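You operate a simulated robot arm through the tools that you are given. There is no shell and no other tool.

You run a simulated two-armed robot. Do the job below in one go: nothing can be reset, and whatever is moved stays where it is left.

## Task
Pick up the white tag with one hand, pass it to the other hand and put it on the top of the heat box.

The check looks at the end state, three seconds after you hand in, the way a careful person would. Anything else that was tipped, shoved, dropped, spilled or broken makes it a failure.

## Robot
Two 7-joint arms with two-finger parallel grippers on one trunk, on a base that drives. Base frame: it is fixed to the floor where the robot stands at the start and does not move with it; the origin is under the middle of the robot, x ahead of it, y to its left, z up. Units: m, degrees, N and s.
The left shoulder is at the start at [0.07, 0.188, 1.04], the right one opposite. With the tool pointing down near the work surface each hand reaches from about 0.34 to 0.8 m from the robot's upright axis, wherever it stands, measured 20 degrees to its own side. Places, roughly: top of the heat box [-3.5, 4.7, 0.9]; white tag [-1.25, 2.75, 0.75]. Payload 3.91 kg a hand.
The TCP of each hand is the grasp point between the finger pads, 0.03 m short of the fingertips. In the tool frame z runs along the fingers and y along their closing line. The gripper opens to 0.11 m. The fingers are 0.02 m wide and 0.01 m thick; the gripper's body (0.048 by 0.112 m) begins 0.055 m behind the TCP.
Orientation is that of the tool frame in the base frame, as a unit quaternion [w, x, y, z]. With the fingers straight down and closing along the base's y, the tool's x points along the base's -x, its y along +y and its z along -z.

## Interface
- The arms move only by the tool play_rows. It takes "left_motion", "right_motion" or both (then of equal length, played together; a hand with none holds still); each is a list of rows, each a list of 7 numbers: the closure, from 0 (fully open) to 1 (shut), then the shift along the tool's x, y, z in m, then the turn, a rotation vector about the tool's x, y, z in degrees. In form: [[fingers, x, y, z, wx, wy, wz], ...]. A call has 1 to 20 rows; each row shifts and turns the commanded pose from where the row before left it, along the tool's axes as they then stand. Each row takes 0.2 s and may step no farther than 0.05 m and 8.6 degrees from the row before; otherwise, or with a gripper value out of range, the whole call is refused. Where a pose cannot be reached the arm comes as near as it can. A force on the tool above 40 N (or 10 N above the force at the start of the call, whichever is more), or a blocked arm, ends the call early, and 0.2 s more pass. The fingers move at their own pace (about 0.072 m/s each) and stop on an object; they squeeze with about 42 N. The grip force told is the motor's: it shows also when the fingers shut on nothing. Time passes only in rows, and 0.2 s behind the last, so rows that do not move let the fingers close. It gives the time, the measured TCP pose, the force on the tool (base axes), the opening and the grip force at its end, in the units of the frame above (readings bear some noise), with the torque about the TCP (base axes, N m) and any sound that the robot's microphone picked up.
- Cameras (640 x 400 px; columns grow to the right, rows downward): "scene" is now at [0.1389, 0.0034, 1.2708]; the picture's right is [0.03, -1.00, 0.00], its down [-0.56, -0.01, -0.83] and it looks along [0.83, 0.02, -0.56] (base axes); focal length 249 px, centre (320, 200). "left" rides on the left gripper at [0.072, -0.017, -0.103] in its tool frame; the picture's right is [0.23, 0.97, 0.00], its down [-0.76, 0.18, -0.62] and it looks along [-0.61, 0.14, 0.78] (tool axes); focal length 222 px, centre (320, 200). "right" rides on the right gripper at [0.072, 0.017, -0.103] in its tool frame; the picture's right is [-0.23, 0.97, 0.00], its down [-0.76, -0.18, -0.62] and it looks along [-0.61, -0.14, 0.78] (tool axes); focal length 222 px, centre (320, 200). There is no depth. A picture from a camera that has moved, and an enlarged one, comes with that camera's place and axes in the base frame and with its lens.
- capture(camera): a new picture of that camera. It takes no simulated time.
- slide_trunk(by): slides the trunk up (or, below 0, down) by that many m; the arms and the scene camera ride with it, the base frame stays. It gives what a move gives, with no picture.
- steer(legs): drives the robot by 1 to 6 legs, each [ahead, turn to the left] in m and degrees, along the robot's own axes; the way and the turn of a leg run together, so that a leg with both is an arc; at most 1.5 m and 180 degrees a leg. The arms and the cameras ride along, it lands a little off, and it stops where it bumps. It gives what a move gives.
- turn_head(pan, tilt): turns the head with the scene camera to pan (to the left, within 86 degrees either way) and tilt (down, from -29 to 69), counted from straight ahead of the robot. It gives what a move gives.
- zoom(camera, box): a new picture of the part [left, top, right, bottom] of that camera's present view, enlarged. It takes no simulated time.
- finish_job(): hands the job in; it is judged then, once.

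Nothing tells you exact positions but the pictures and the camera data. Unless the task says otherwise, let go and move clear before handing in.

The tools are called as name(argument=value, ...) on one line, values as JSON. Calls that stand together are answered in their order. play_rows: Moves the arms, as the interface text tells. Its arguments: {"type":"object","properties":{"left_motion":{"type":"array"},"right_motion":{"type":"array"}},"required":[]} The other tools are called the same way: slide_trunk (by) slides the trunk up or down; steer (legs) drives the base; turn_head (pan, tilt) turns the head that bears the scene camera; capture (camera) takes a picture; zoom (camera, box) takes an enlarged picture of a part of a camera's view; finish_job () hands the job in.

At the start:

```text
t: 0.0
left_ee_pos: [0.5838, 0.278, 1.0312]
left_tcp_rot: [0.001, 0.0, 1.0, 0.001]
left_wrist_force: [0.2, 0.3, -0.6]
left_moment: [0.0, 0.01, -0.02]
left_gripper_width: 0.11
left_grasp_force: 0.0
right_ee_pos: [0.6045, -0.2506, 0.9266]
right_tcp_rot: [0.0, -0.001, 1.0, 0.0]
right_wrist_force: [0.3, 0.4, 0.1]
right_moment: [0.01, 0.02, 0.01]
right_gripper_width: 0.1101
right_grasp_force: 0.0
trunk travel left (down, up): [-0.55, 0.39]
robot x, y, heading: [0.0009, 0.0016, 0.0]
head pan, tilt: [1.5, 33.9]
```

scene: 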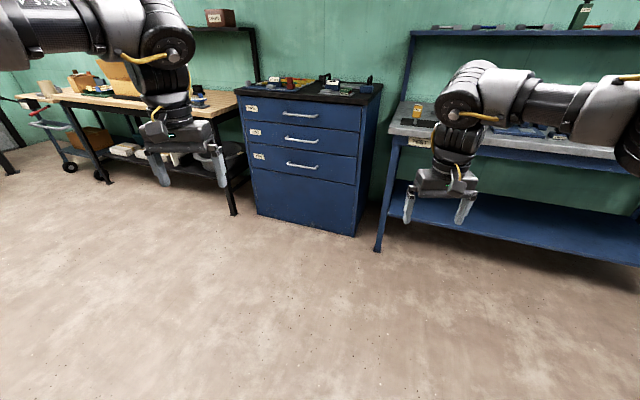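
right: 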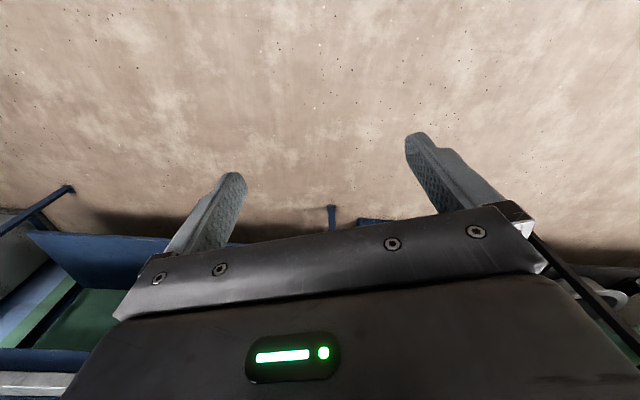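
left: 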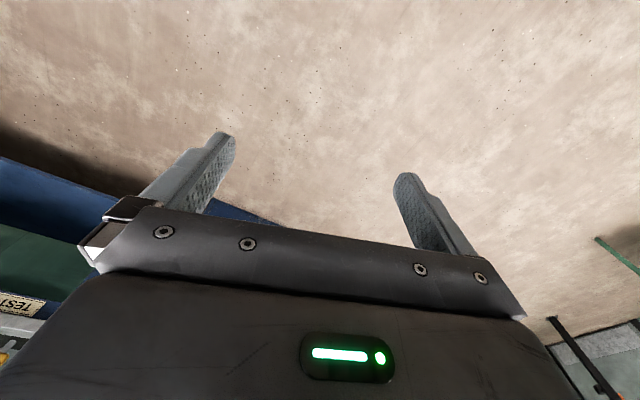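

I see a workshop with benches and a blue drawer cabinet ahead of me. The tag and the heat box should be to my left and behind, so I will turn the head left to look for them.

turn_head(pan=86, tilt=15)

capture(camera="scene")

```text
t: 1.6
left_ee_pos: [0.5824, 0.2773, 1.0305]
left_tcp_rot: [0.0, 0.001, 1.0, 0.0]
left_wrist_force: [0.4, 0.0, 0.1]
left_moment: [-0.04, -0.04, -0.03]
left_gripper_width: 0.1101
left_grasp_force: 0.0
right_ee_pos: [0.6038, -0.2493, 0.9264]
right_tcp_rot: [0.0, 0.0, 1.0, 0.001]
right_wrist_force: [0.1, 0.8, 0.6]
right_moment: [-0.01, 0.02, 0.01]
right_gripper_width: 0.1101
right_grasp_force: 0.1
trunk travel left (down, up): [-0.55, 0.39]
robot x, y, heading: [0.0021, -0.0016, -0.0]
head pan, tilt: [85.9, 15.0]
```

```text
taken
camera scene: at [0.057, 0.0943, 1.3011], right [1.0, -0.07, 0.0], down [-0.02, -0.26, -0.97], along [0.07, 0.96, -0.26], focal length 249 px, centre (320, 200)
```

scene: 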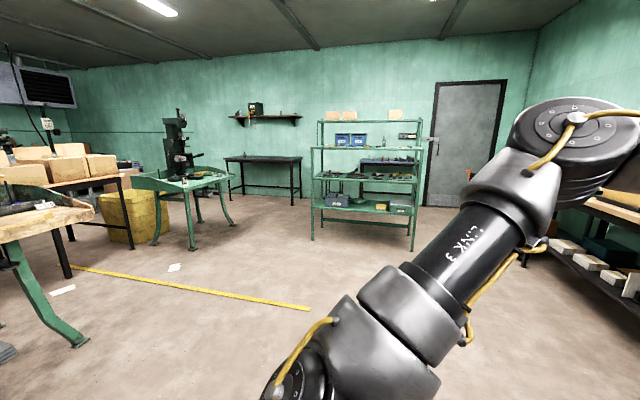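

The view left shows a green table with a drill press, which matches the rough tag position, and more tables further away. I will zoom in on both areas.

zoom(camera="scene", box=[100, 100, 260, 260])

zoom(camera="scene", box=[0, 60, 160, 220])

```text
2.50 times, centred on (180, 180) of scene
camera zoom: at [0.057, 0.0943, 1.3011], right [1.0, -0.07, 0.0], down [-0.02, -0.26, -0.97], along [0.07, 0.96, -0.26], focal length 622 px, centre (670, 250)
```

zoom: 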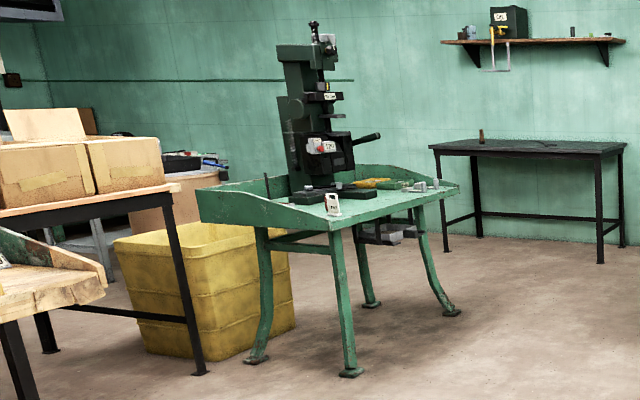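

```text
2.50 times, centred on (80, 140) of scene
camera zoom: at [0.057, 0.0943, 1.3011], right [1.0, -0.07, 0.0], down [-0.02, -0.26, -0.97], along [0.07, 0.96, -0.26], focal length 622 px, centre (920, 350)
```

zoom: 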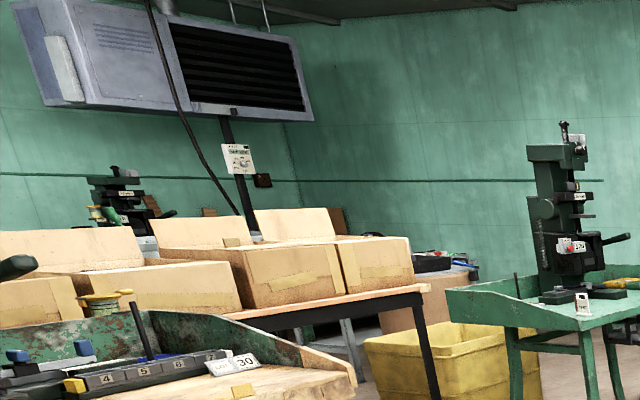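

The tag looks like a small white thing near the near corner of the green table with the drill press, at about (-1.2, 2.8). The heat box is probably behind the cartons further on. I will drive part of the way over open floor and look again.

steer(legs=[[0, 98], [1.0, 0], [0.9, 0]])

turn_head(pan=50, tilt=20)

capture(camera="scene")

```text
t: 15.3
left_ee_pos: [-0.6018, 2.444, 1.0314]
left_tcp_rot: [0.0, 0.752, -0.66, 0.0]
left_wrist_force: [-0.9, 0.5, 0.5]
left_moment: [0.0, -0.01, -0.02]
left_gripper_width: 0.11
left_grasp_force: 0.0
right_ee_pos: [-0.0812, 2.5336, 0.925]
right_tcp_rot: [0.0, 0.751, -0.66, 0.0]
right_wrist_force: [-0.5, 1.0, 0.5]
right_moment: [0.0, -0.01, 0.0]
right_gripper_width: 0.1103
right_grasp_force: 0.0
trunk travel left (down, up): [-0.55, 0.39]
robot x, y, heading: [-0.2504, 1.9037, 97.4]
head pan, tilt: [85.9, 15.0]
```

```text
t: 16.3
left_ee_pos: [-0.6006, 2.4445, 1.0313]
left_tcp_rot: [0.0, 0.752, -0.659, -0.001]
left_wrist_force: [-0.1, 0.4, -0.6]
left_moment: [0.01, 0.01, -0.01]
left_gripper_width: 0.11
left_grasp_force: 0.2
right_ee_pos: [-0.0813, 2.5338, 0.9259]
right_tcp_rot: [0.0, 0.751, -0.66, 0.001]
right_wrist_force: [-0.9, -0.1, -1.1]
right_moment: [0.03, 0.0, -0.01]
right_gripper_width: 0.11
right_grasp_force: 0.0
trunk travel left (down, up): [-0.55, 0.39]
robot x, y, heading: [-0.249, 1.9029, 97.4]
head pan, tilt: [50.0, 20.0]
```

```text
taken
camera scene: at [-0.3355, 2.003, 1.293], right [0.54, 0.84, 0.0], down [0.29, -0.18, -0.94], along [-0.79, 0.5, -0.34], focal length 249 px, centre (320, 200)
```

scene: 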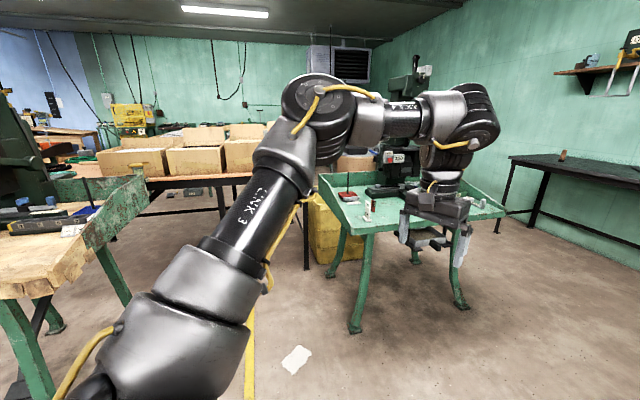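

zoom(camera="scene", box=[300, 130, 440, 260])

zoom(camera="scene", box=[80, 60, 240, 200])

```text
3.08 times, centred on (370, 195) of scene
camera zoom: at [-0.3355, 2.003, 1.293], right [0.54, 0.84, 0.0], down [0.29, -0.18, -0.94], along [-0.79, 0.5, -0.34], focal length 765 px, centre (166, 215)
```

zoom: 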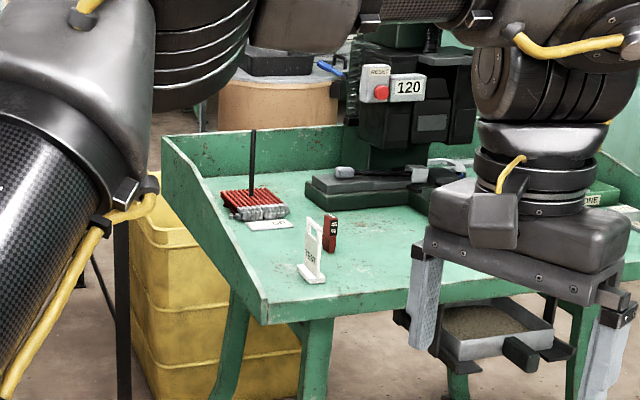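

```text
2.86 times, centred on (160, 130) of scene
camera zoom: at [-0.3355, 2.003, 1.293], right [0.54, 0.84, 0.0], down [0.29, -0.18, -0.94], along [-0.79, 0.5, -0.34], focal length 710 px, centre (777, 400)
```

zoom: 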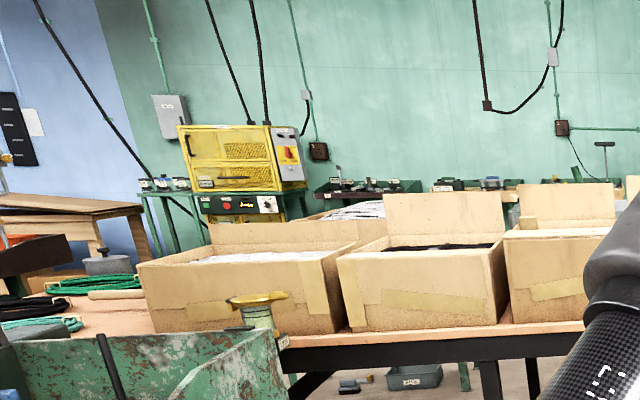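

The white tag stands upright on a foot near the front-left corner of the green table, about (-1.245, 2.89, 0.72). A red tag stands right behind it, and the table's front edge faces a heading of about 163°. I will drive in along an open line, turn to face the table, and look again.

steer(legs=[[0, 30], [0.45, 0], [0, 36]])

turn_head(pan=-10, tilt=25)

capture(camera="scene")

```text
t: 22.2
left_ee_pos: [-1.1627, 2.1623, 1.0304]
left_tcp_rot: [0.0, 0.989, -0.149, 0.0]
left_wrist_force: [-0.6, -0.7, -1.4]
left_moment: [0.01, 0.01, 0.01]
left_gripper_width: 0.1099
left_grasp_force: 0.0
right_ee_pos: [-1.0284, 2.6729, 0.9257]
right_tcp_rot: [-0.001, 0.989, -0.148, 0.0]
right_wrist_force: [0.5, 0.0, 0.1]
right_moment: [0.04, 0.0, -0.01]
right_gripper_width: 0.1102
right_grasp_force: 0.0
trunk travel left (down, up): [-0.55, 0.39]
robot x, y, heading: [-0.5255, 2.2615, 163.1]
head pan, tilt: [50.0, 20.0]
```

```text
t: 23.5
left_ee_pos: [-1.1638, 2.1636, 1.0311]
left_tcp_rot: [0.0, 0.989, -0.148, 0.0]
left_wrist_force: [-0.5, 0.5, 0.3]
left_moment: [0.0, -0.02, 0.01]
left_gripper_width: 0.1101
left_grasp_force: 0.1
right_ee_pos: [-1.0294, 2.6736, 0.9251]
right_tcp_rot: [-0.001, 0.989, -0.149, 0.0]
right_wrist_force: [-0.2, -0.3, 0.0]
right_moment: [-0.01, 0.02, -0.01]
right_gripper_width: 0.1097
right_grasp_force: 0.1
trunk travel left (down, up): [-0.55, 0.39]
robot x, y, heading: [-0.5279, 2.2562, 162.8]
head pan, tilt: [-10.0, 25.0]
```

```text
taken
camera scene: at [-0.6549, 2.3158, 1.2849], right [0.45, 0.89, 0.0], down [0.38, -0.19, -0.91], along [-0.81, 0.41, -0.42], focal length 249 px, centre (320, 200)
```

scene: 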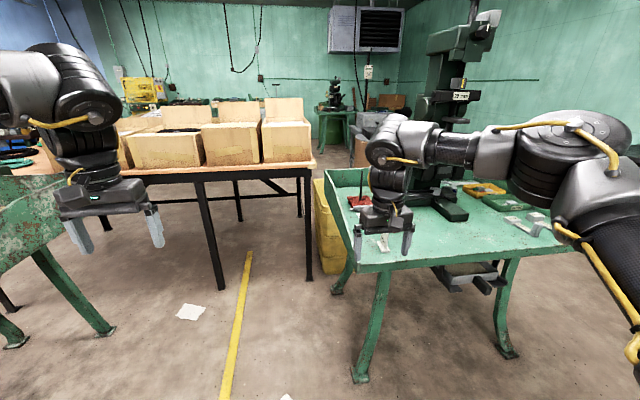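

zoom(camera="scene", box=[310, 60, 450, 150])

zoom(camera="scene", box=[320, 160, 460, 260])

capture(camera="right")

```text
4.44 times, centred on (380, 105) of scene
camera zoom: at [-0.6549, 2.3158, 1.2849], right [0.45, 0.89, 0.0], down [0.38, -0.19, -0.91], along [-0.81, 0.41, -0.42], focal length 1105 px, centre (53, 622)
```

zoom: 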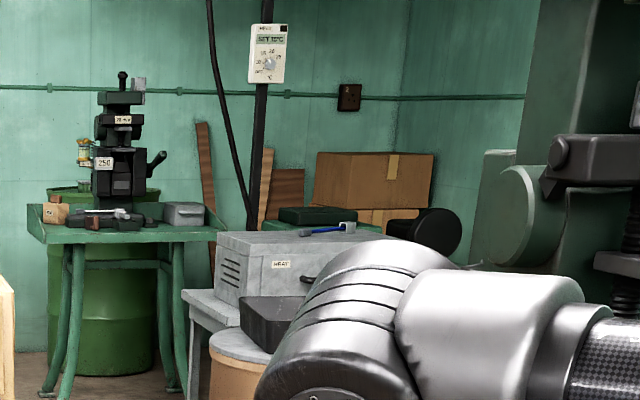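

```text
4.00 times, centred on (390, 210) of scene
camera zoom: at [-0.6549, 2.3158, 1.2849], right [0.45, 0.89, 0.0], down [0.38, -0.19, -0.91], along [-0.81, 0.41, -0.42], focal length 994 px, centre (40, 160)
```

zoom: 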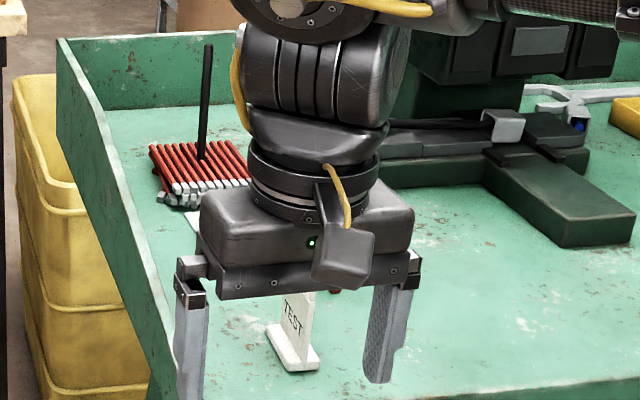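

```text
taken
camera right: at [-0.9654, 2.6363, 1.0293], right [-0.5, -0.86, 0.0], down [-0.68, 0.39, 0.62], along [-0.54, 0.31, -0.78], focal length 222 px, centre (320, 200)
```

right: 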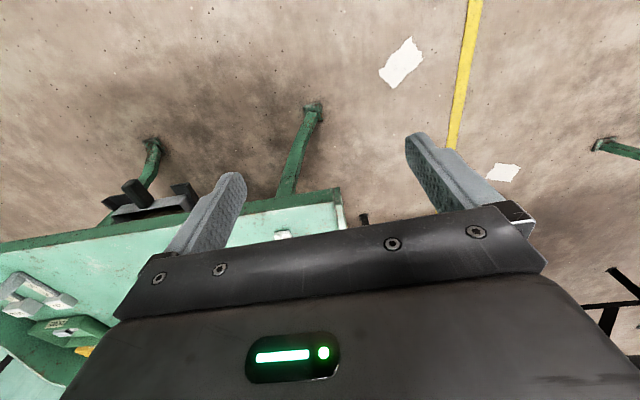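

The white tag is an upright plate reading "TEST" on a foot of about 0.07 × 0.03 m. Its thin side runs along my lateral axis, and it sits near (-1.26, 2.90). The heat box is the grey box labelled "HEAT" in the far corner. I will raise the trunk for clearance and shift to a spot where the tag is in front of my right hand.

slide_trunk(by=0.12)

steer(legs=[[0, -35], [0.33, 0], [0, 35]])

turn_head(pan=-10, tilt=45)

capture(camera="scene")

capture(camera="right")

```text
t: 25.0
left_ee_pos: [-1.1639, 2.1641, 1.1499]
left_tcp_rot: [0.0, 0.989, -0.148, 0.0]
left_wrist_force: [0.5, -0.1, 0.1]
left_moment: [-0.01, 0.03, -0.02]
left_gripper_width: 0.1099
left_grasp_force: 0.0
right_ee_pos: [-1.0293, 2.6736, 1.045]
right_tcp_rot: [0.0, 0.989, -0.149, 0.0]
right_wrist_force: [0.0, 1.3, 0.1]
right_moment: [0.02, 0.01, 0.0]
right_gripper_width: 0.11
right_grasp_force: 0.1
trunk travel left (down, up): [-0.67, 0.27]
robot x, y, heading: [-0.5232, 2.2548, 162.8]
head pan, tilt: [-10.0, 25.0]
```

```text
t: 30.6
left_ee_pos: [-1.3648, 2.4374, 1.1514]
left_tcp_rot: [0.0, 0.988, -0.154, 0.001]
left_wrist_force: [-0.1, -0.2, -0.4]
left_moment: [-0.01, -0.01, 0.01]
left_gripper_width: 0.1101
left_grasp_force: 0.1
right_ee_pos: [-1.2227, 2.9462, 1.0464]
right_tcp_rot: [-0.001, 0.988, -0.156, -0.001]
right_wrist_force: [-0.1, -0.4, 0.1]
right_moment: [0.0, -0.02, 0.02]
right_gripper_width: 0.1103
right_grasp_force: 0.1
trunk travel left (down, up): [-0.67, 0.27]
robot x, y, heading: [-0.7268, 2.5193, 161.8]
head pan, tilt: [-10.0, 25.0]
```

```text
t: 31.4
left_ee_pos: [-1.366, 2.4373, 1.1504]
left_tcp_rot: [0.0, 0.988, -0.155, 0.0]
left_wrist_force: [-0.3, 0.2, -0.7]
left_moment: [0.02, -0.03, 0.03]
left_gripper_width: 0.1101
left_grasp_force: 0.1
right_ee_pos: [-1.224, 2.9464, 1.0453]
right_tcp_rot: [-0.001, 0.988, -0.155, 0.001]
right_wrist_force: [1.1, 0.8, 0.5]
right_moment: [0.04, 0.01, -0.01]
right_gripper_width: 0.1101
right_grasp_force: 0.1
trunk travel left (down, up): [-0.67, 0.27]
robot x, y, heading: [-0.7273, 2.523, 161.8]
head pan, tilt: [-10.0, 45.0]
```

```text
taken
camera scene: at [-0.8449, 2.5779, 1.3744], right [0.47, 0.88, 0.0], down [0.62, -0.33, -0.71], along [-0.63, 0.33, -0.71], focal length 249 px, centre (320, 200)
```

scene: 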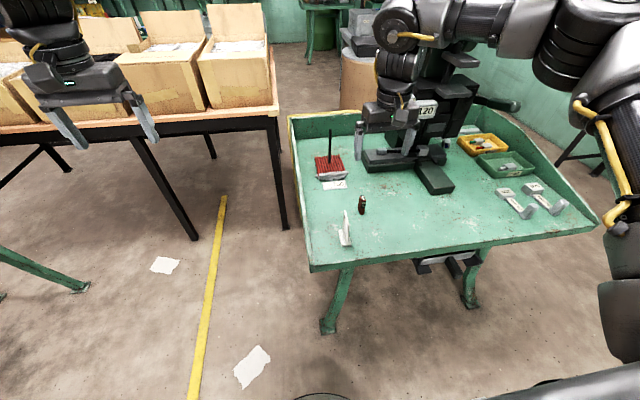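

```text
taken
camera right: at [-1.1604, 2.9077, 1.1493], right [-0.52, -0.86, 0.0], down [-0.67, 0.4, 0.62], along [-0.53, 0.32, -0.78], focal length 222 px, centre (320, 200)
```

right: 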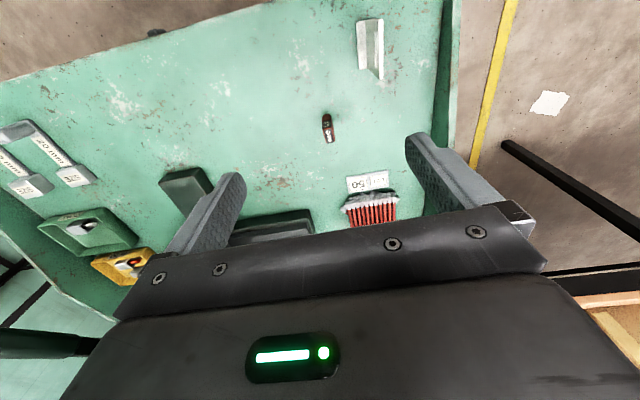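

zoom(camera="scene", box=[305, 170, 405, 270])

zoom(camera="right", box=[310, 0, 440, 140])

```text
4.00 times, centred on (355, 220) of scene
camera zoom: at [-0.8449, 2.5779, 1.3744], right [0.47, 0.88, 0.0], down [0.62, -0.33, -0.71], along [-0.63, 0.33, -0.71], focal length 994 px, centre (180, 120)
```

zoom: 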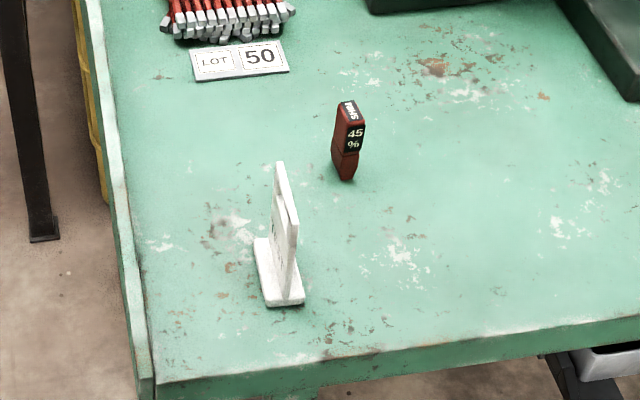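

```text
2.86 times, centred on (375, 70) of right
camera zoom: at [-1.1604, 2.9077, 1.1493], right [-0.52, -0.86, 0.0], down [-0.67, 0.4, 0.62], along [-0.53, 0.32, -0.78], focal length 635 px, centre (163, 571)
```

zoom: 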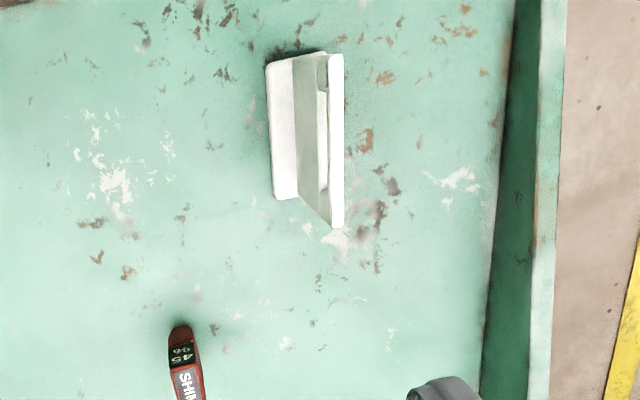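

zoom(camera="scene", box=[365, 205, 315, 255])

zoom(camera="scene", box=[320, 205, 375, 250])

zoom(camera="right", box=[340, 10, 400, 90])

```text
refused: the box must be [left, top, right, bottom]
```

```text
8.89 times, centred on (348, 228) of scene
camera zoom: at [-0.8449, 2.5779, 1.3744], right [0.47, 0.88, 0.0], down [0.62, -0.33, -0.71], along [-0.63, 0.33, -0.71], focal length 2210 px, centre (76, -44)
```

zoom: 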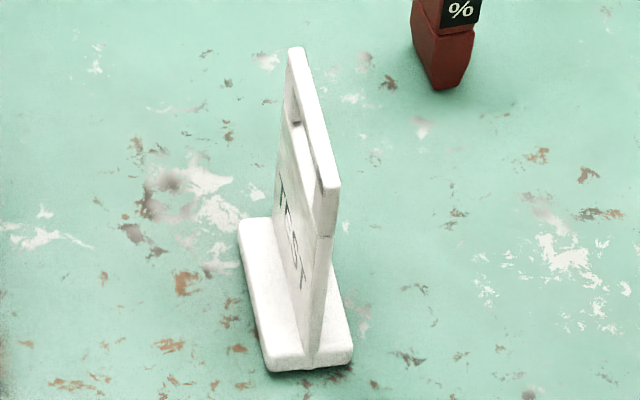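

```text
5.00 times, centred on (370, 50) of right
camera zoom: at [-1.1604, 2.9077, 1.1493], right [-0.52, -0.86, 0.0], down [-0.67, 0.4, 0.62], along [-0.53, 0.32, -0.78], focal length 1111 px, centre (70, 950)
```

zoom: 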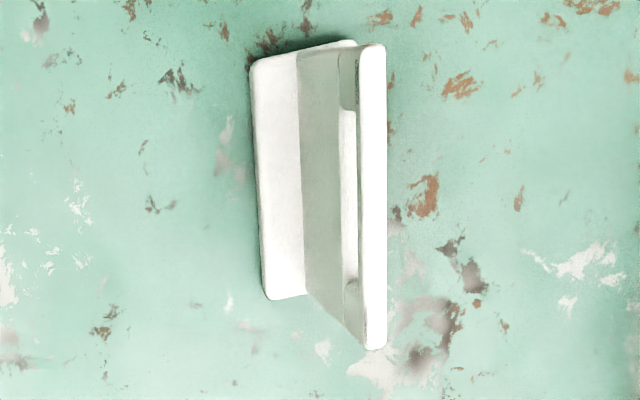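

From two views the white tag is about 0.06 m wide, 0.095 m tall and 5 mm thick. Its centre is near (-1.219, 2.862), the table top is at about z 0.742, and its plane runs along heading 159°. I will grip its near edge with the right hand tilted so the top stays free for the left hand. First I back up a little for arm room.

steer(legs=[[-0.12, 0]])

play_rows(right_motion=[[0, 0, 0, 0, 0, -8.5, 0], [0, 0, 0, 0, 0, -8.5, 0], [0, 0, 0, 0, 0, -8.5, 0], [0, 0, 0, 0, 0, -8.5, 0], [0, 0, 0, 0, 0, -8.5, 0], [0, 0, 0, 0, 0, -8.5, 0], [0, 0, 0, 0, 0, -8.5, 0]])

capture(camera="scene")

capture(camera="right")

```text
t: 32.6
left_ee_pos: [-1.2497, 2.4016, 1.1526]
left_tcp_rot: [0.0, 0.988, -0.154, 0.0]
left_wrist_force: [0.1, -0.3, 0.0]
left_moment: [-0.02, -0.01, 0.01]
left_gripper_width: 0.1099
left_grasp_force: 0.1
right_ee_pos: [-1.1084, 2.9093, 1.047]
right_tcp_rot: [0.0, 0.988, -0.155, -0.001]
right_wrist_force: [-0.5, 0.1, 0.2]
right_moment: [0.02, 0.04, -0.01]
right_gripper_width: 0.1102
right_grasp_force: 0.0
trunk travel left (down, up): [-0.67, 0.27]
robot x, y, heading: [-0.6095, 2.4883, 161.9]
head pan, tilt: [-10.0, 45.0]
```

```text
t: 34.2
left_ee_pos: [-1.2516, 2.4017, 1.1512]
left_tcp_rot: [-0.001, 0.988, -0.155, 0.0]
left_wrist_force: [-0.4, -0.9, -0.2]
left_moment: [-0.01, 0.0, -0.02]
left_gripper_width: 0.1102
left_grasp_force: 0.1
right_ee_pos: [-1.1099, 2.9103, 1.0448]
right_tcp_rot: [-0.077, 0.857, -0.135, -0.491]
right_wrist_force: [0.3, 0.0, -0.9]
right_moment: [0.01, -0.02, 0.05]
right_gripper_width: 0.1098
right_grasp_force: 0.0
trunk travel left (down, up): [-0.67, 0.27]
robot x, y, heading: [-0.6104, 2.4863, 162.1]
head pan, tilt: [-10.0, 45.0]
```

```text
taken
camera scene: at [-0.7309, 2.5418, 1.3743], right [0.47, 0.88, 0.0], down [0.63, -0.33, -0.71], along [-0.63, 0.33, -0.71], focal length 249 px, centre (320, 200)
```

scene: 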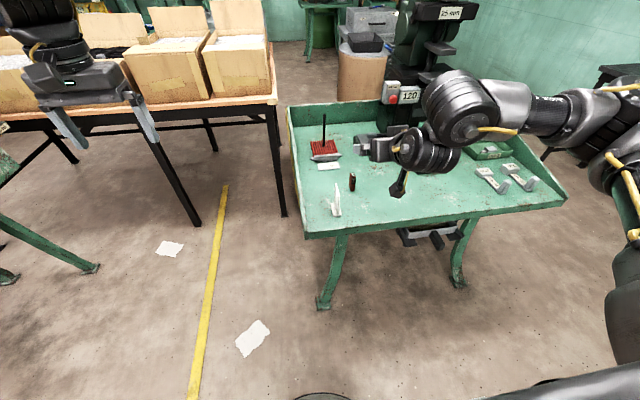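

```text
taken
camera right: at [-0.9954, 2.8548, 1.0353], right [-0.41, -0.89, 0.2], down [0.2, 0.12, 0.97], along [-0.89, 0.44, 0.13], focal length 222 px, centre (320, 200)
```

right: 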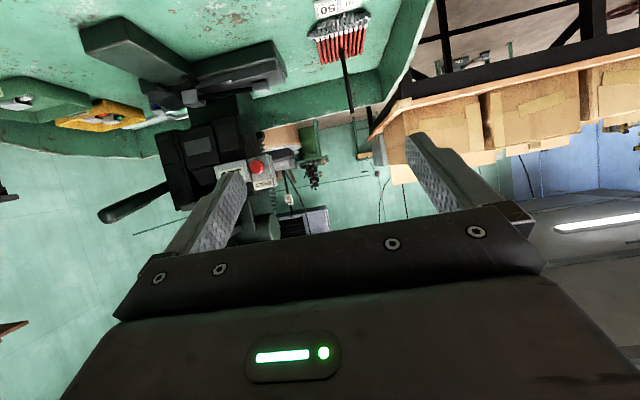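

zoom(camera="scene", box=[310, 165, 365, 220])

```text
7.27 times, centred on (338, 192) of scene
camera zoom: at [-0.7309, 2.5418, 1.3743], right [0.47, 0.88, 0.0], down [0.63, -0.33, -0.71], along [-0.63, 0.33, -0.71], focal length 1808 px, centre (193, 254)
```

zoom: 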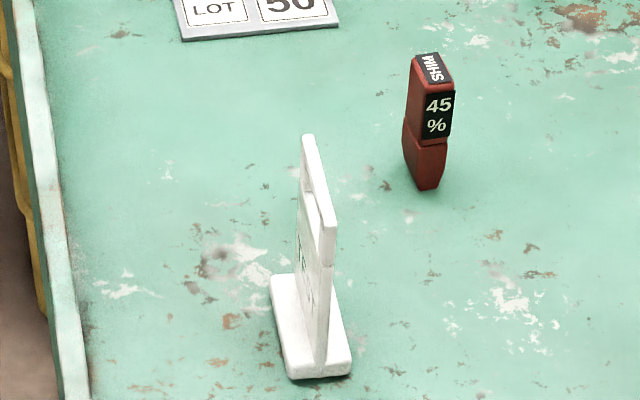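

The updated views put the tag's near top end at about (-1.190, 2.851), the far top end at (-1.243, 2.871), and the table top at about z 0.747. I will align the yaw with the tag and bring the right hand to a pre-grasp point 0.1 m short along the tool axis, with the fingers partly closed.

play_rows(right_motion=[[0.2, 0, 0, 0, 2.41, 0, 1.42], [0.45, 0.0376, 0.0168, 0.0178, 0, 0, 0], [0.45, 0.0376, 0.0168, 0.0178, 0, 0, 0], [0.45, 0.0376, 0.0168, 0.0178, 0, 0, 0], [0.45, 0.0376, 0.0168, 0.0178, 0, 0, 0], [0.45, 0.0376, 0.0168, 0.0178, 0, 0, 0], [0.45, 0, 0, 0, 0, 0, 0]])

capture(camera="scene")

capture(camera="right")

zoom(camera="scene", box=[290, 150, 400, 250])

```text
t: 35.8
left_ee_pos: [-1.2508, 2.4009, 1.1514]
left_tcp_rot: [-0.001, 0.988, -0.155, 0.0]
left_wrist_force: [0.1, -0.1, -0.7]
left_moment: [-0.02, 0.02, 0.0]
left_gripper_width: 0.1098
left_grasp_force: 0.1
right_ee_pos: [-1.1272, 2.8357, 0.8362]
right_tcp_rot: [-0.09, 0.854, -0.155, -0.488]
right_wrist_force: [-0.2, -0.2, 0.0]
right_moment: [-0.02, -0.02, -0.04]
right_gripper_width: 0.0603
right_grasp_force: 0.0
right hand out of reach, approached as far as the arm can: row 1, 2
trunk travel left (down, up): [-0.67, 0.27]
robot x, y, heading: [-0.6086, 2.4843, 162.3]
head pan, tilt: [-10.0, 45.0]
```

```text
taken
camera scene: at [-0.7311, 2.5409, 1.3743], right [0.47, 0.88, 0.0], down [0.63, -0.33, -0.71], along [-0.62, 0.33, -0.71], focal length 249 px, centre (320, 200)
```

scene: 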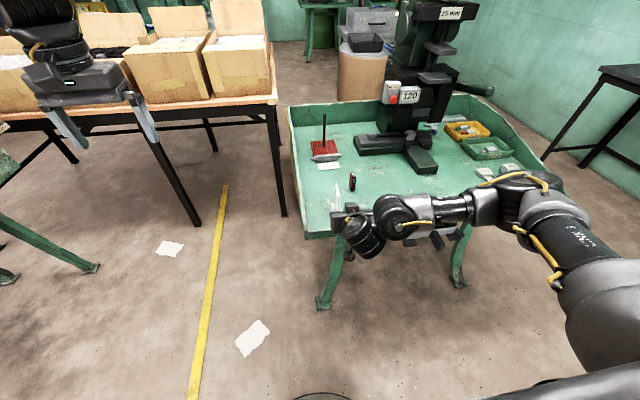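

```text
taken
camera right: at [-1.0168, 2.7744, 0.826], right [-0.45, -0.87, 0.19], down [0.2, 0.11, 0.97], along [-0.87, 0.48, 0.13], focal length 222 px, centre (320, 200)
```

right: 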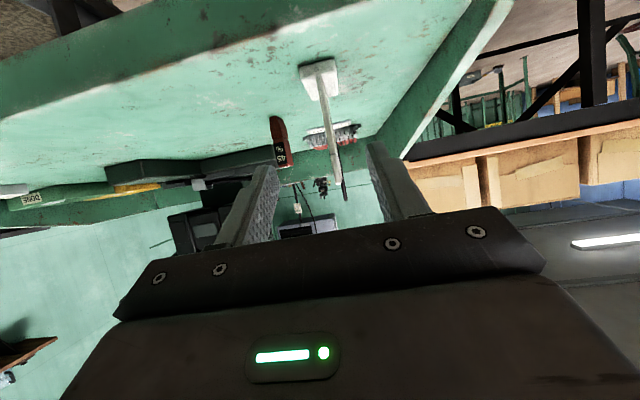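

```text
4.00 times, centred on (345, 200) of scene
camera zoom: at [-0.7311, 2.5409, 1.3743], right [0.47, 0.88, 0.0], down [0.63, -0.33, -0.71], along [-0.62, 0.33, -0.71], focal length 994 px, centre (220, 200)
```

zoom: 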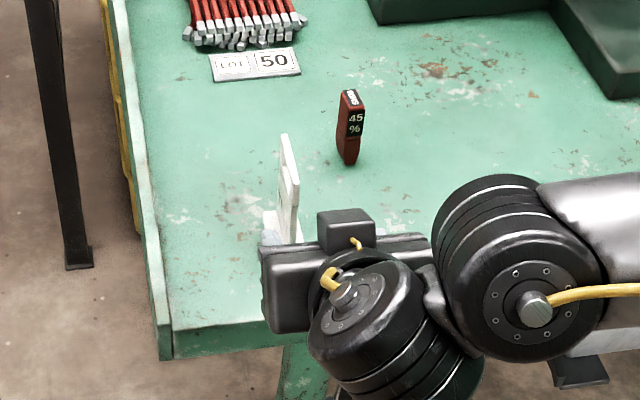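

zoom(camera="right", box=[240, 40, 420, 220])

```text
2.22 times, centred on (330, 130) of right
camera zoom: at [-1.0168, 2.7744, 0.826], right [-0.45, -0.87, 0.19], down [0.2, 0.11, 0.97], along [-0.87, 0.48, 0.13], focal length 494 px, centre (298, 356)
```

zoom: 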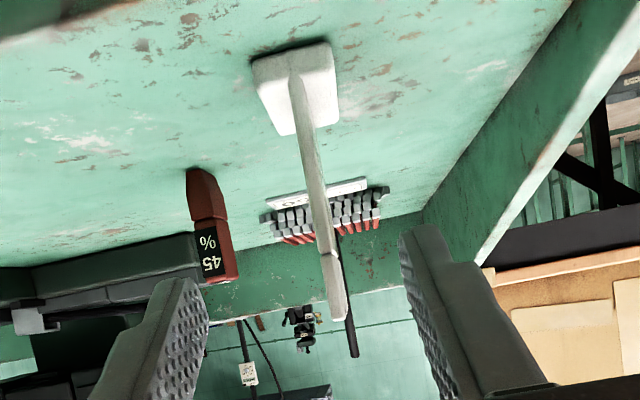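

The right-hand view agrees with my estimate: the plate lies about 8 mm to the tool's +y side and 0.094 m ahead. I will centre on it and slide the open fingers around the near edge, then check before closing.

play_rows(right_motion=[[0.45, 0.0054, 0.0078, 0.01, 0, 0, 0], [0.45, 0, 0, 0.03, 0, 0, 0], [0.45, 0, 0, 0.03, 0, 0, 0], [0.45, 0, 0, 0.024, 0, 0, 0], [0.45, 0, 0, 0, 0, 0, 0]])

zoom(camera="right", box=[220, 40, 420, 240])

zoom(camera="scene", box=[300, 160, 380, 240])

```text
t: 37.0
left_ee_pos: [-1.25, 2.4018, 1.1519]
left_tcp_rot: [0.0, 0.988, -0.155, 0.0]
left_wrist_force: [-0.1, -0.7, -0.1]
left_moment: [-0.03, -0.01, 0.0]
left_gripper_width: 0.1102
left_grasp_force: 0.1
right_ee_pos: [-1.2051, 2.8567, 0.7841]
right_tcp_rot: [-0.088, 0.854, -0.155, -0.489]
right_wrist_force: [0.0, 0.5, 0.2]
right_moment: [-0.01, 0.02, -0.02]
right_gripper_width: 0.0604
right_grasp_force: 0.1
trunk travel left (down, up): [-0.67, 0.27]
robot x, y, heading: [-0.6108, 2.4861, 162.1]
head pan, tilt: [-10.0, 45.0]
```

```text
2.00 times, centred on (320, 140) of right
camera zoom: at [-1.0943, 2.7965, 0.7744], right [-0.45, -0.87, 0.2], down [0.2, 0.11, 0.97], along [-0.87, 0.48, 0.13], focal length 444 px, centre (320, 320)
```

zoom: 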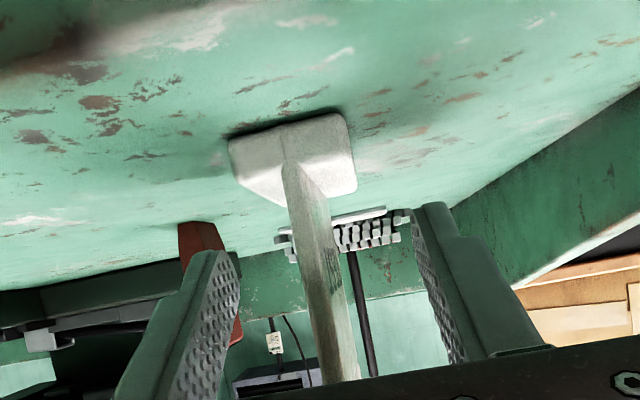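

```text
5.00 times, centred on (340, 200) of scene
camera zoom: at [-0.7306, 2.5413, 1.3743], right [0.47, 0.88, 0.0], down [0.63, -0.33, -0.71], along [-0.63, 0.33, -0.71], focal length 1243 px, centre (220, 200)
```

zoom: 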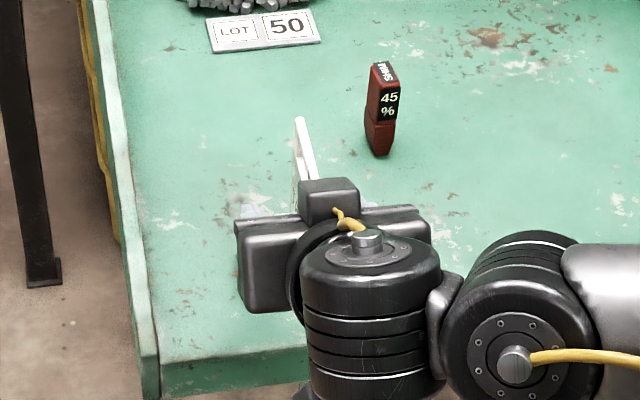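

The plate sits centred between the finger pads, with nothing else in reach of the fingers. I will close the right gripper now.

play_rows(right_motion=[[0.7, 0, 0, 0, 0, 0, 0], [0.85, 0, 0, 0, 0, 0, 0], [1, 0, 0, 0, 0, 0, 0], [1, 0, 0, 0, 0, 0, 0], [1, 0, 0, 0, 0, 0, 0]])

zoom(camera="right", box=[220, 40, 420, 240])

```text
t: 38.2
left_ee_pos: [-1.2513, 2.4012, 1.1518]
left_tcp_rot: [0.0, 0.988, -0.155, 0.0]
left_wrist_force: [-0.6, -0.3, 0.4]
left_moment: [-0.01, -0.03, -0.01]
left_gripper_width: 0.11
left_grasp_force: 0.1
right_ee_pos: [-1.2056, 2.8566, 0.7839]
right_tcp_rot: [-0.088, 0.854, -0.155, -0.488]
right_wrist_force: [-0.3, -0.5, -0.4]
right_moment: [0.01, -0.01, -0.05]
right_gripper_width: 0.0053
right_grasp_force: 41.8
trunk travel left (down, up): [-0.67, 0.27]
robot x, y, heading: [-0.6124, 2.486, 161.8]
head pan, tilt: [-10.0, 45.0]
```

```text
2.00 times, centred on (320, 140) of right
camera zoom: at [-1.0944, 2.7962, 0.7744], right [-0.45, -0.87, 0.2], down [0.2, 0.11, 0.97], along [-0.87, 0.48, 0.13], focal length 444 px, centre (320, 320)
```

zoom: 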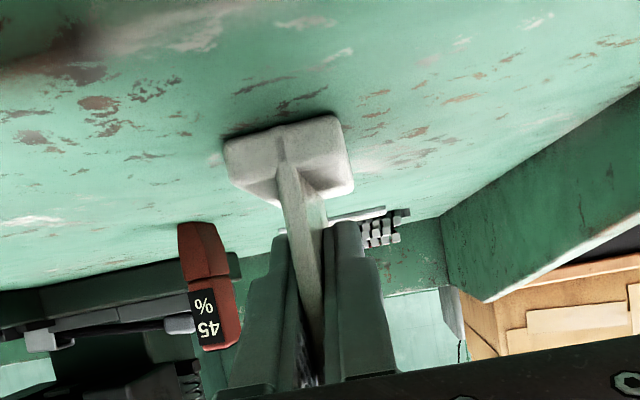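

The fingers closed to 5.3 mm on the plate with 42 N, so the tag is held. I will lift it straight up and check.

play_rows(right_motion=[[1, -0.0172, 0, -0.0101, 0, 0, 0], [1, -0.0345, 0, -0.0202, 0, 0, 0], [1, -0.0345, 0, -0.0202, 0, 0, 0], [1, -0.0345, 0, -0.0202, 0, 0, 0], [1, 0, 0, 0, 0, 0, 0]])

capture(camera="scene")

capture(camera="right")

```text
t: 39.4
left_ee_pos: [-1.2513, 2.4009, 1.1518]
left_tcp_rot: [0.0, 0.988, -0.156, 0.0]
left_wrist_force: [-0.1, -0.1, -0.2]
left_moment: [0.01, 0.04, 0.0]
left_gripper_width: 0.1099
left_grasp_force: 0.0
right_ee_pos: [-1.2057, 2.8563, 0.9242]
right_tcp_rot: [-0.089, 0.854, -0.156, -0.488]
right_wrist_force: [0.1, -0.3, -0.2]
right_moment: [-0.01, 0.0, -0.01]
right_gripper_width: 0.0051
right_grasp_force: 42.2
trunk travel left (down, up): [-0.67, 0.27]
robot x, y, heading: [-0.6145, 2.4877, 162.4]
head pan, tilt: [-10.0, 45.0]
```

```text
taken
camera scene: at [-0.7312, 2.5417, 1.3743], right [0.47, 0.88, 0.0], down [0.63, -0.33, -0.71], along [-0.62, 0.33, -0.71], focal length 249 px, centre (320, 200)
```

scene: 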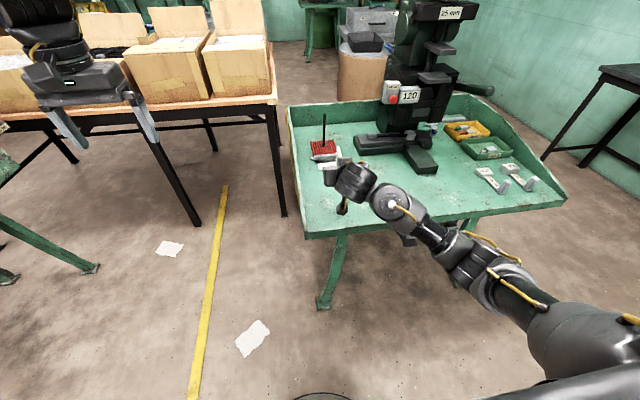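

```text
taken
camera right: at [-1.095, 2.7952, 0.9149], right [-0.45, -0.87, 0.2], down [0.2, 0.11, 0.97], along [-0.87, 0.48, 0.12], focal length 222 px, centre (320, 200)
```

right: 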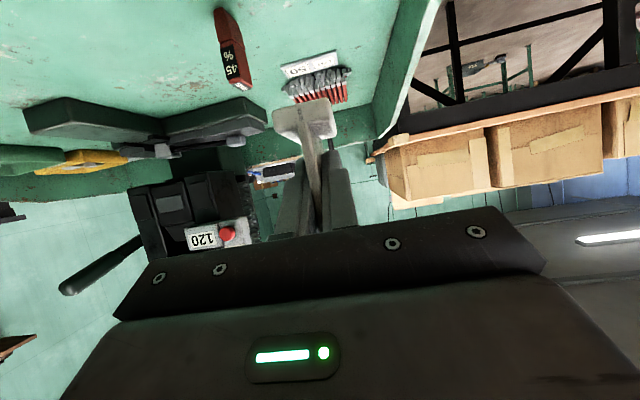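

The tag is held firmly upright in the right hand and nothing else moved. I will back away from the table into open floor for the handover.

steer(legs=[[-0.35, 0]])

play_rows(right_motion=[[1, 0, 0.015, 0, -2.5, 0, -1.47], [1, 0, 0.03, 0, 0, 0, 0], [1, 0, 0.03, 0, 0, 0, 0], [1, 0, 0.03, 0, 0, 0, 0], [1, 0, 0.025, 0, 0, 0, 0], [1, 0, 0, 0, 0, 0, 0]])

turn_head(pan=0, tilt=35)

capture(camera="scene")

capture(camera="left")

```text
t: 41.7
left_ee_pos: [-0.9165, 2.293, 1.1515]
left_tcp_rot: [-0.001, 0.988, -0.155, 0.0]
left_wrist_force: [1.5, -0.2, -0.1]
left_moment: [0.02, -0.01, 0.02]
left_gripper_width: 0.11
left_grasp_force: 0.0
right_ee_pos: [-0.8718, 2.7475, 0.9246]
right_tcp_rot: [-0.089, 0.854, -0.155, -0.488]
right_wrist_force: [-0.9, -0.7, -1.0]
right_moment: [0.02, -0.02, 0.02]
right_gripper_width: 0.0052
right_grasp_force: 41.9
trunk travel left (down, up): [-0.67, 0.27]
robot x, y, heading: [-0.2762, 2.3779, 162.1]
head pan, tilt: [-10.0, 45.0]
```

```text
t: 43.1
left_ee_pos: [-0.9161, 2.2935, 1.1507]
left_tcp_rot: [0.001, 0.988, -0.156, 0.0]
left_wrist_force: [-0.4, -0.2, 0.7]
left_moment: [-0.03, 0.0, -0.04]
left_gripper_width: 0.1101
left_grasp_force: 0.2
right_ee_pos: [-0.9118, 2.6235, 0.9258]
right_tcp_rot: [-0.077, 0.857, -0.134, -0.491]
right_wrist_force: [0.6, 0.5, 0.1]
right_moment: [-0.01, 0.01, -0.01]
right_gripper_width: 0.0051
right_grasp_force: 41.7
trunk travel left (down, up): [-0.67, 0.27]
robot x, y, heading: [-0.2763, 2.3799, 161.9]
head pan, tilt: [-10.0, 45.0]
```

```text
t: 43.8
left_ee_pos: [-0.9162, 2.2925, 1.1507]
left_tcp_rot: [0.0, 0.988, -0.155, 0.0]
left_wrist_force: [0.5, -0.1, -0.1]
left_moment: [0.03, -0.01, -0.02]
left_gripper_width: 0.1096
left_grasp_force: 0.1
right_ee_pos: [-0.9125, 2.6233, 0.9253]
right_tcp_rot: [-0.076, 0.857, -0.133, -0.491]
right_wrist_force: [0.0, -0.4, -0.4]
right_moment: [0.04, 0.01, -0.02]
right_gripper_width: 0.0052
right_grasp_force: 42.1
trunk travel left (down, up): [-0.67, 0.27]
robot x, y, heading: [-0.2762, 2.3761, 162.0]
head pan, tilt: [0.0, 35.0]
```

```text
taken
camera scene: at [-0.4082, 2.4222, 1.3891], right [0.31, 0.95, 0.0], down [0.55, -0.18, -0.82], along [-0.78, 0.25, -0.57], focal length 249 px, centre (320, 200)
```

scene: 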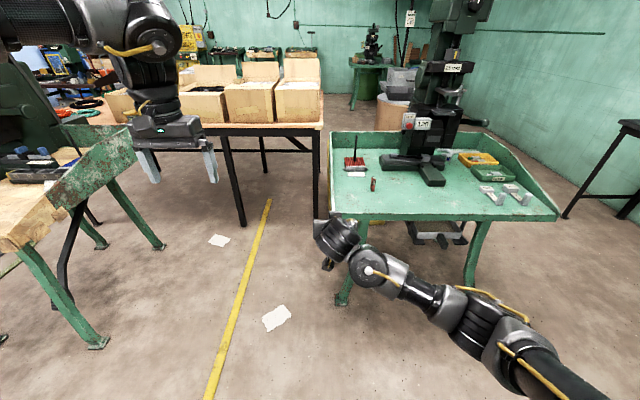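

```text
taken
camera left: at [-0.8418, 2.2878, 1.2543], right [-0.08, -1.0, 0.0], down [-0.78, 0.06, 0.62], along [-0.62, 0.05, -0.78], focal length 222 px, centre (320, 200)
```

left: 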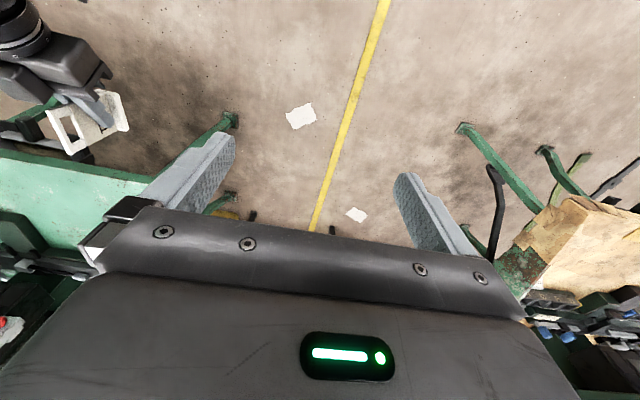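

zoom(camera="left", box=[0, 40, 180, 200])

zoom(camera="scene", box=[290, 190, 390, 290])

```text
2.50 times, centred on (90, 120) of left
camera zoom: at [-0.8418, 2.2878, 1.2543], right [-0.08, -1.0, 0.0], down [-0.78, 0.06, 0.62], along [-0.62, 0.05, -0.78], focal length 555 px, centre (895, 400)
```

zoom: 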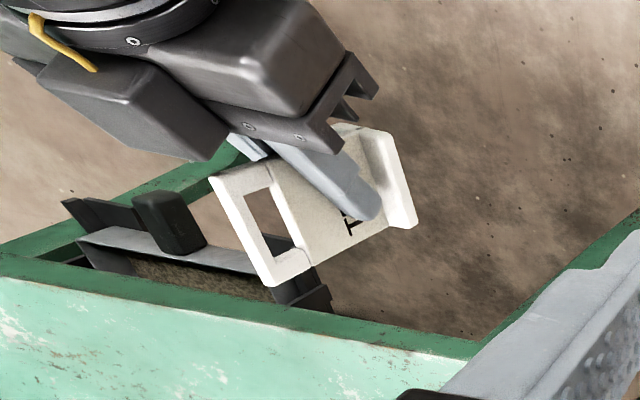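

```text
4.00 times, centred on (340, 240) of scene
camera zoom: at [-0.4082, 2.4222, 1.3891], right [0.31, 0.95, 0.0], down [0.55, -0.18, -0.82], along [-0.78, 0.25, -0.57], focal length 994 px, centre (240, 40)
```

zoom: 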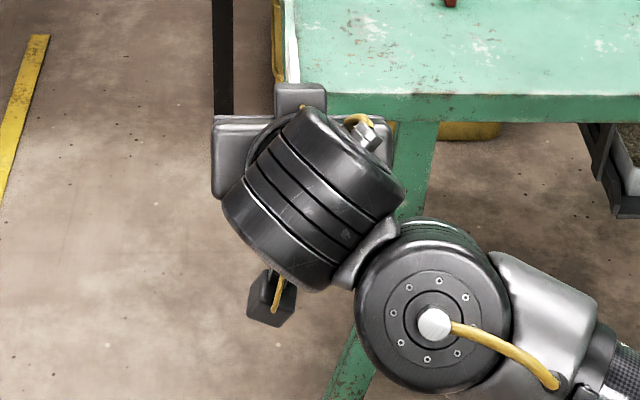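

The left-hand view shows the tag clearly: the right fingers hold its middle, and the slotted top bar and far half are free. I will tilt the left hand 15° away from the right hand and bring it over above the tag at a safe height.

play_rows(left_motion=[[0.2, 0, 0, 0, 0, 7.5, 0], [0.45, 0, 0, 0, 0, 7.5, 0], [0.45, -0.0426, 0, 0, 0, 0, 0], [0.45, -0.0426, 0, 0, 0, 0, 0], [0.45, -0.0426, 0, 0, 0, 0, 0], [0.45, -0.0427, 0, 0, 0, 0, 0], [0.45, 0, -0.045, 0, 0, 0, 0], [0.45, 0, -0.045, 0, 0, 0, 0], [0.45, 0, -0.045, 0, 0, 0, 0], [0.45, 0, -0.045, 0, 0, 0, 0], [0.45, 0, 0, 0, 0, 0, 0]])

capture(camera="left")

capture(camera="scene")

```text
t: 46.2
left_ee_pos: [-0.8716, 2.4769, 1.062]
left_tcp_rot: [0.02, 0.98, -0.153, 0.129]
left_wrist_force: [-0.3, 0.9, -0.6]
left_moment: [0.02, 0.04, -0.01]
left_gripper_width: 0.0607
left_grasp_force: 0.1
left hand out of reach, approached as far as the arm can: row 2, 3, 4, 5, 6
right_ee_pos: [-0.9124, 2.6234, 0.9249]
right_tcp_rot: [-0.077, 0.859, -0.134, -0.489]
right_wrist_force: [-0.1, 0.2, -0.6]
right_moment: [0.03, -0.02, -0.02]
right_gripper_width: 0.0053
right_grasp_force: 41.6
trunk travel left (down, up): [-0.67, 0.27]
robot x, y, heading: [-0.2794, 2.3778, 162.0]
head pan, tilt: [0.0, 35.0]
```

```text
taken
camera left: at [-0.8241, 2.4806, 1.1811], right [-0.09, -0.99, 0.06], down [-0.91, 0.1, 0.4], along [-0.41, -0.02, -0.91], focal length 222 px, centre (320, 200)
```

left: 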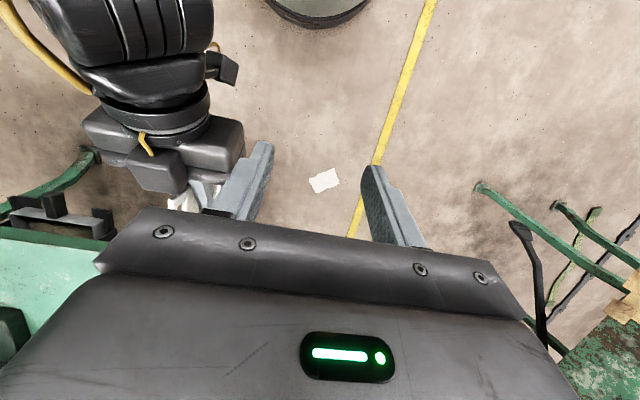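

```text
taken
camera scene: at [-0.4093, 2.4209, 1.389], right [0.31, 0.95, 0.0], down [0.55, -0.17, -0.82], along [-0.78, 0.25, -0.57], focal length 249 px, centre (320, 200)
```

scene: 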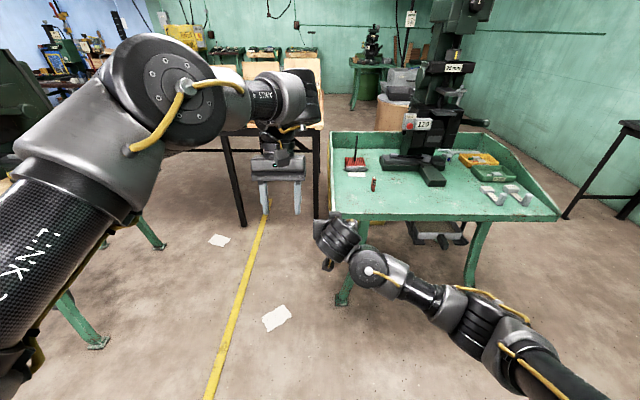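

The left arm ran out of reach at that height and distance, so the meeting point is too far out. I will bring the right hand with the tag about 0.11 m nearer and 0.04 m lower.

play_rows(right_motion=[[1, 0.0225, 0, -0.0187, 0, 0, 0], [1, 0.0225, 0, -0.0187, 0, 0, 0], [1, 0.0225, 0, -0.0187, 0, 0, 0], [1, 0.0227, 0, -0.0186, 0, 0, 0], [1, 0, 0, 0, 0, 0, 0]])

capture(camera="left")

capture(camera="scene")

```text
t: 47.4
left_ee_pos: [-0.8709, 2.4778, 1.062]
left_tcp_rot: [0.02, 0.979, -0.154, 0.129]
left_wrist_force: [0.1, 0.0, 1.1]
left_moment: [0.0, -0.06, -0.01]
left_gripper_width: 0.0604
left_grasp_force: 0.1
right_ee_pos: [-0.805, 2.5901, 0.8836]
right_tcp_rot: [-0.077, 0.858, -0.135, -0.489]
right_wrist_force: [-0.2, -0.4, -0.7]
right_moment: [-0.01, -0.02, -0.02]
right_gripper_width: 0.0052
right_grasp_force: 42.3
trunk travel left (down, up): [-0.67, 0.27]
robot x, y, heading: [-0.2745, 2.3831, 162.1]
head pan, tilt: [0.0, 35.0]
```

```text
taken
camera left: at [-0.8233, 2.4819, 1.1813], right [-0.09, -0.99, 0.06], down [-0.91, 0.11, 0.4], along [-0.41, -0.02, -0.91], focal length 222 px, centre (320, 200)
```

left: 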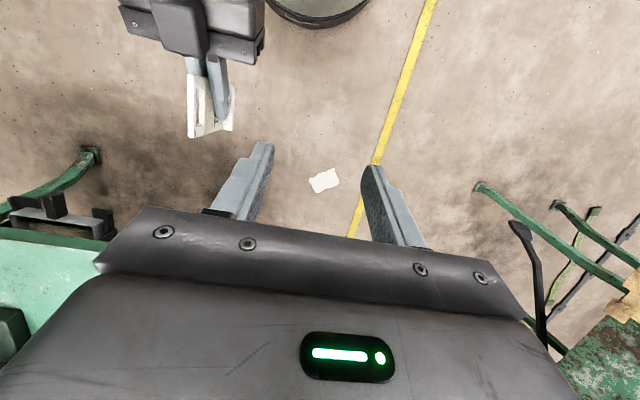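

```text
taken
camera scene: at [-0.4084, 2.4226, 1.3891], right [0.31, 0.95, 0.0], down [0.55, -0.18, -0.82], along [-0.78, 0.25, -0.57], focal length 249 px, centre (320, 200)
```

scene: 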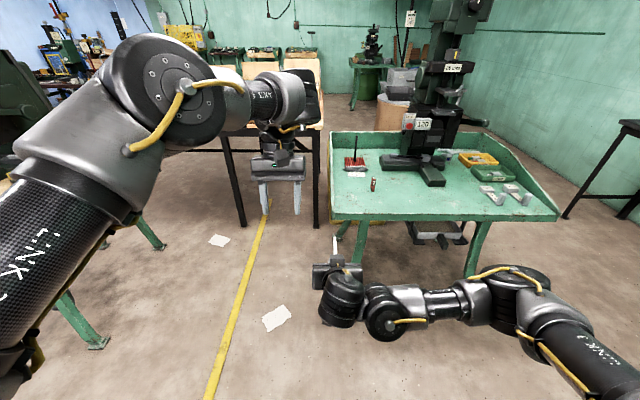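

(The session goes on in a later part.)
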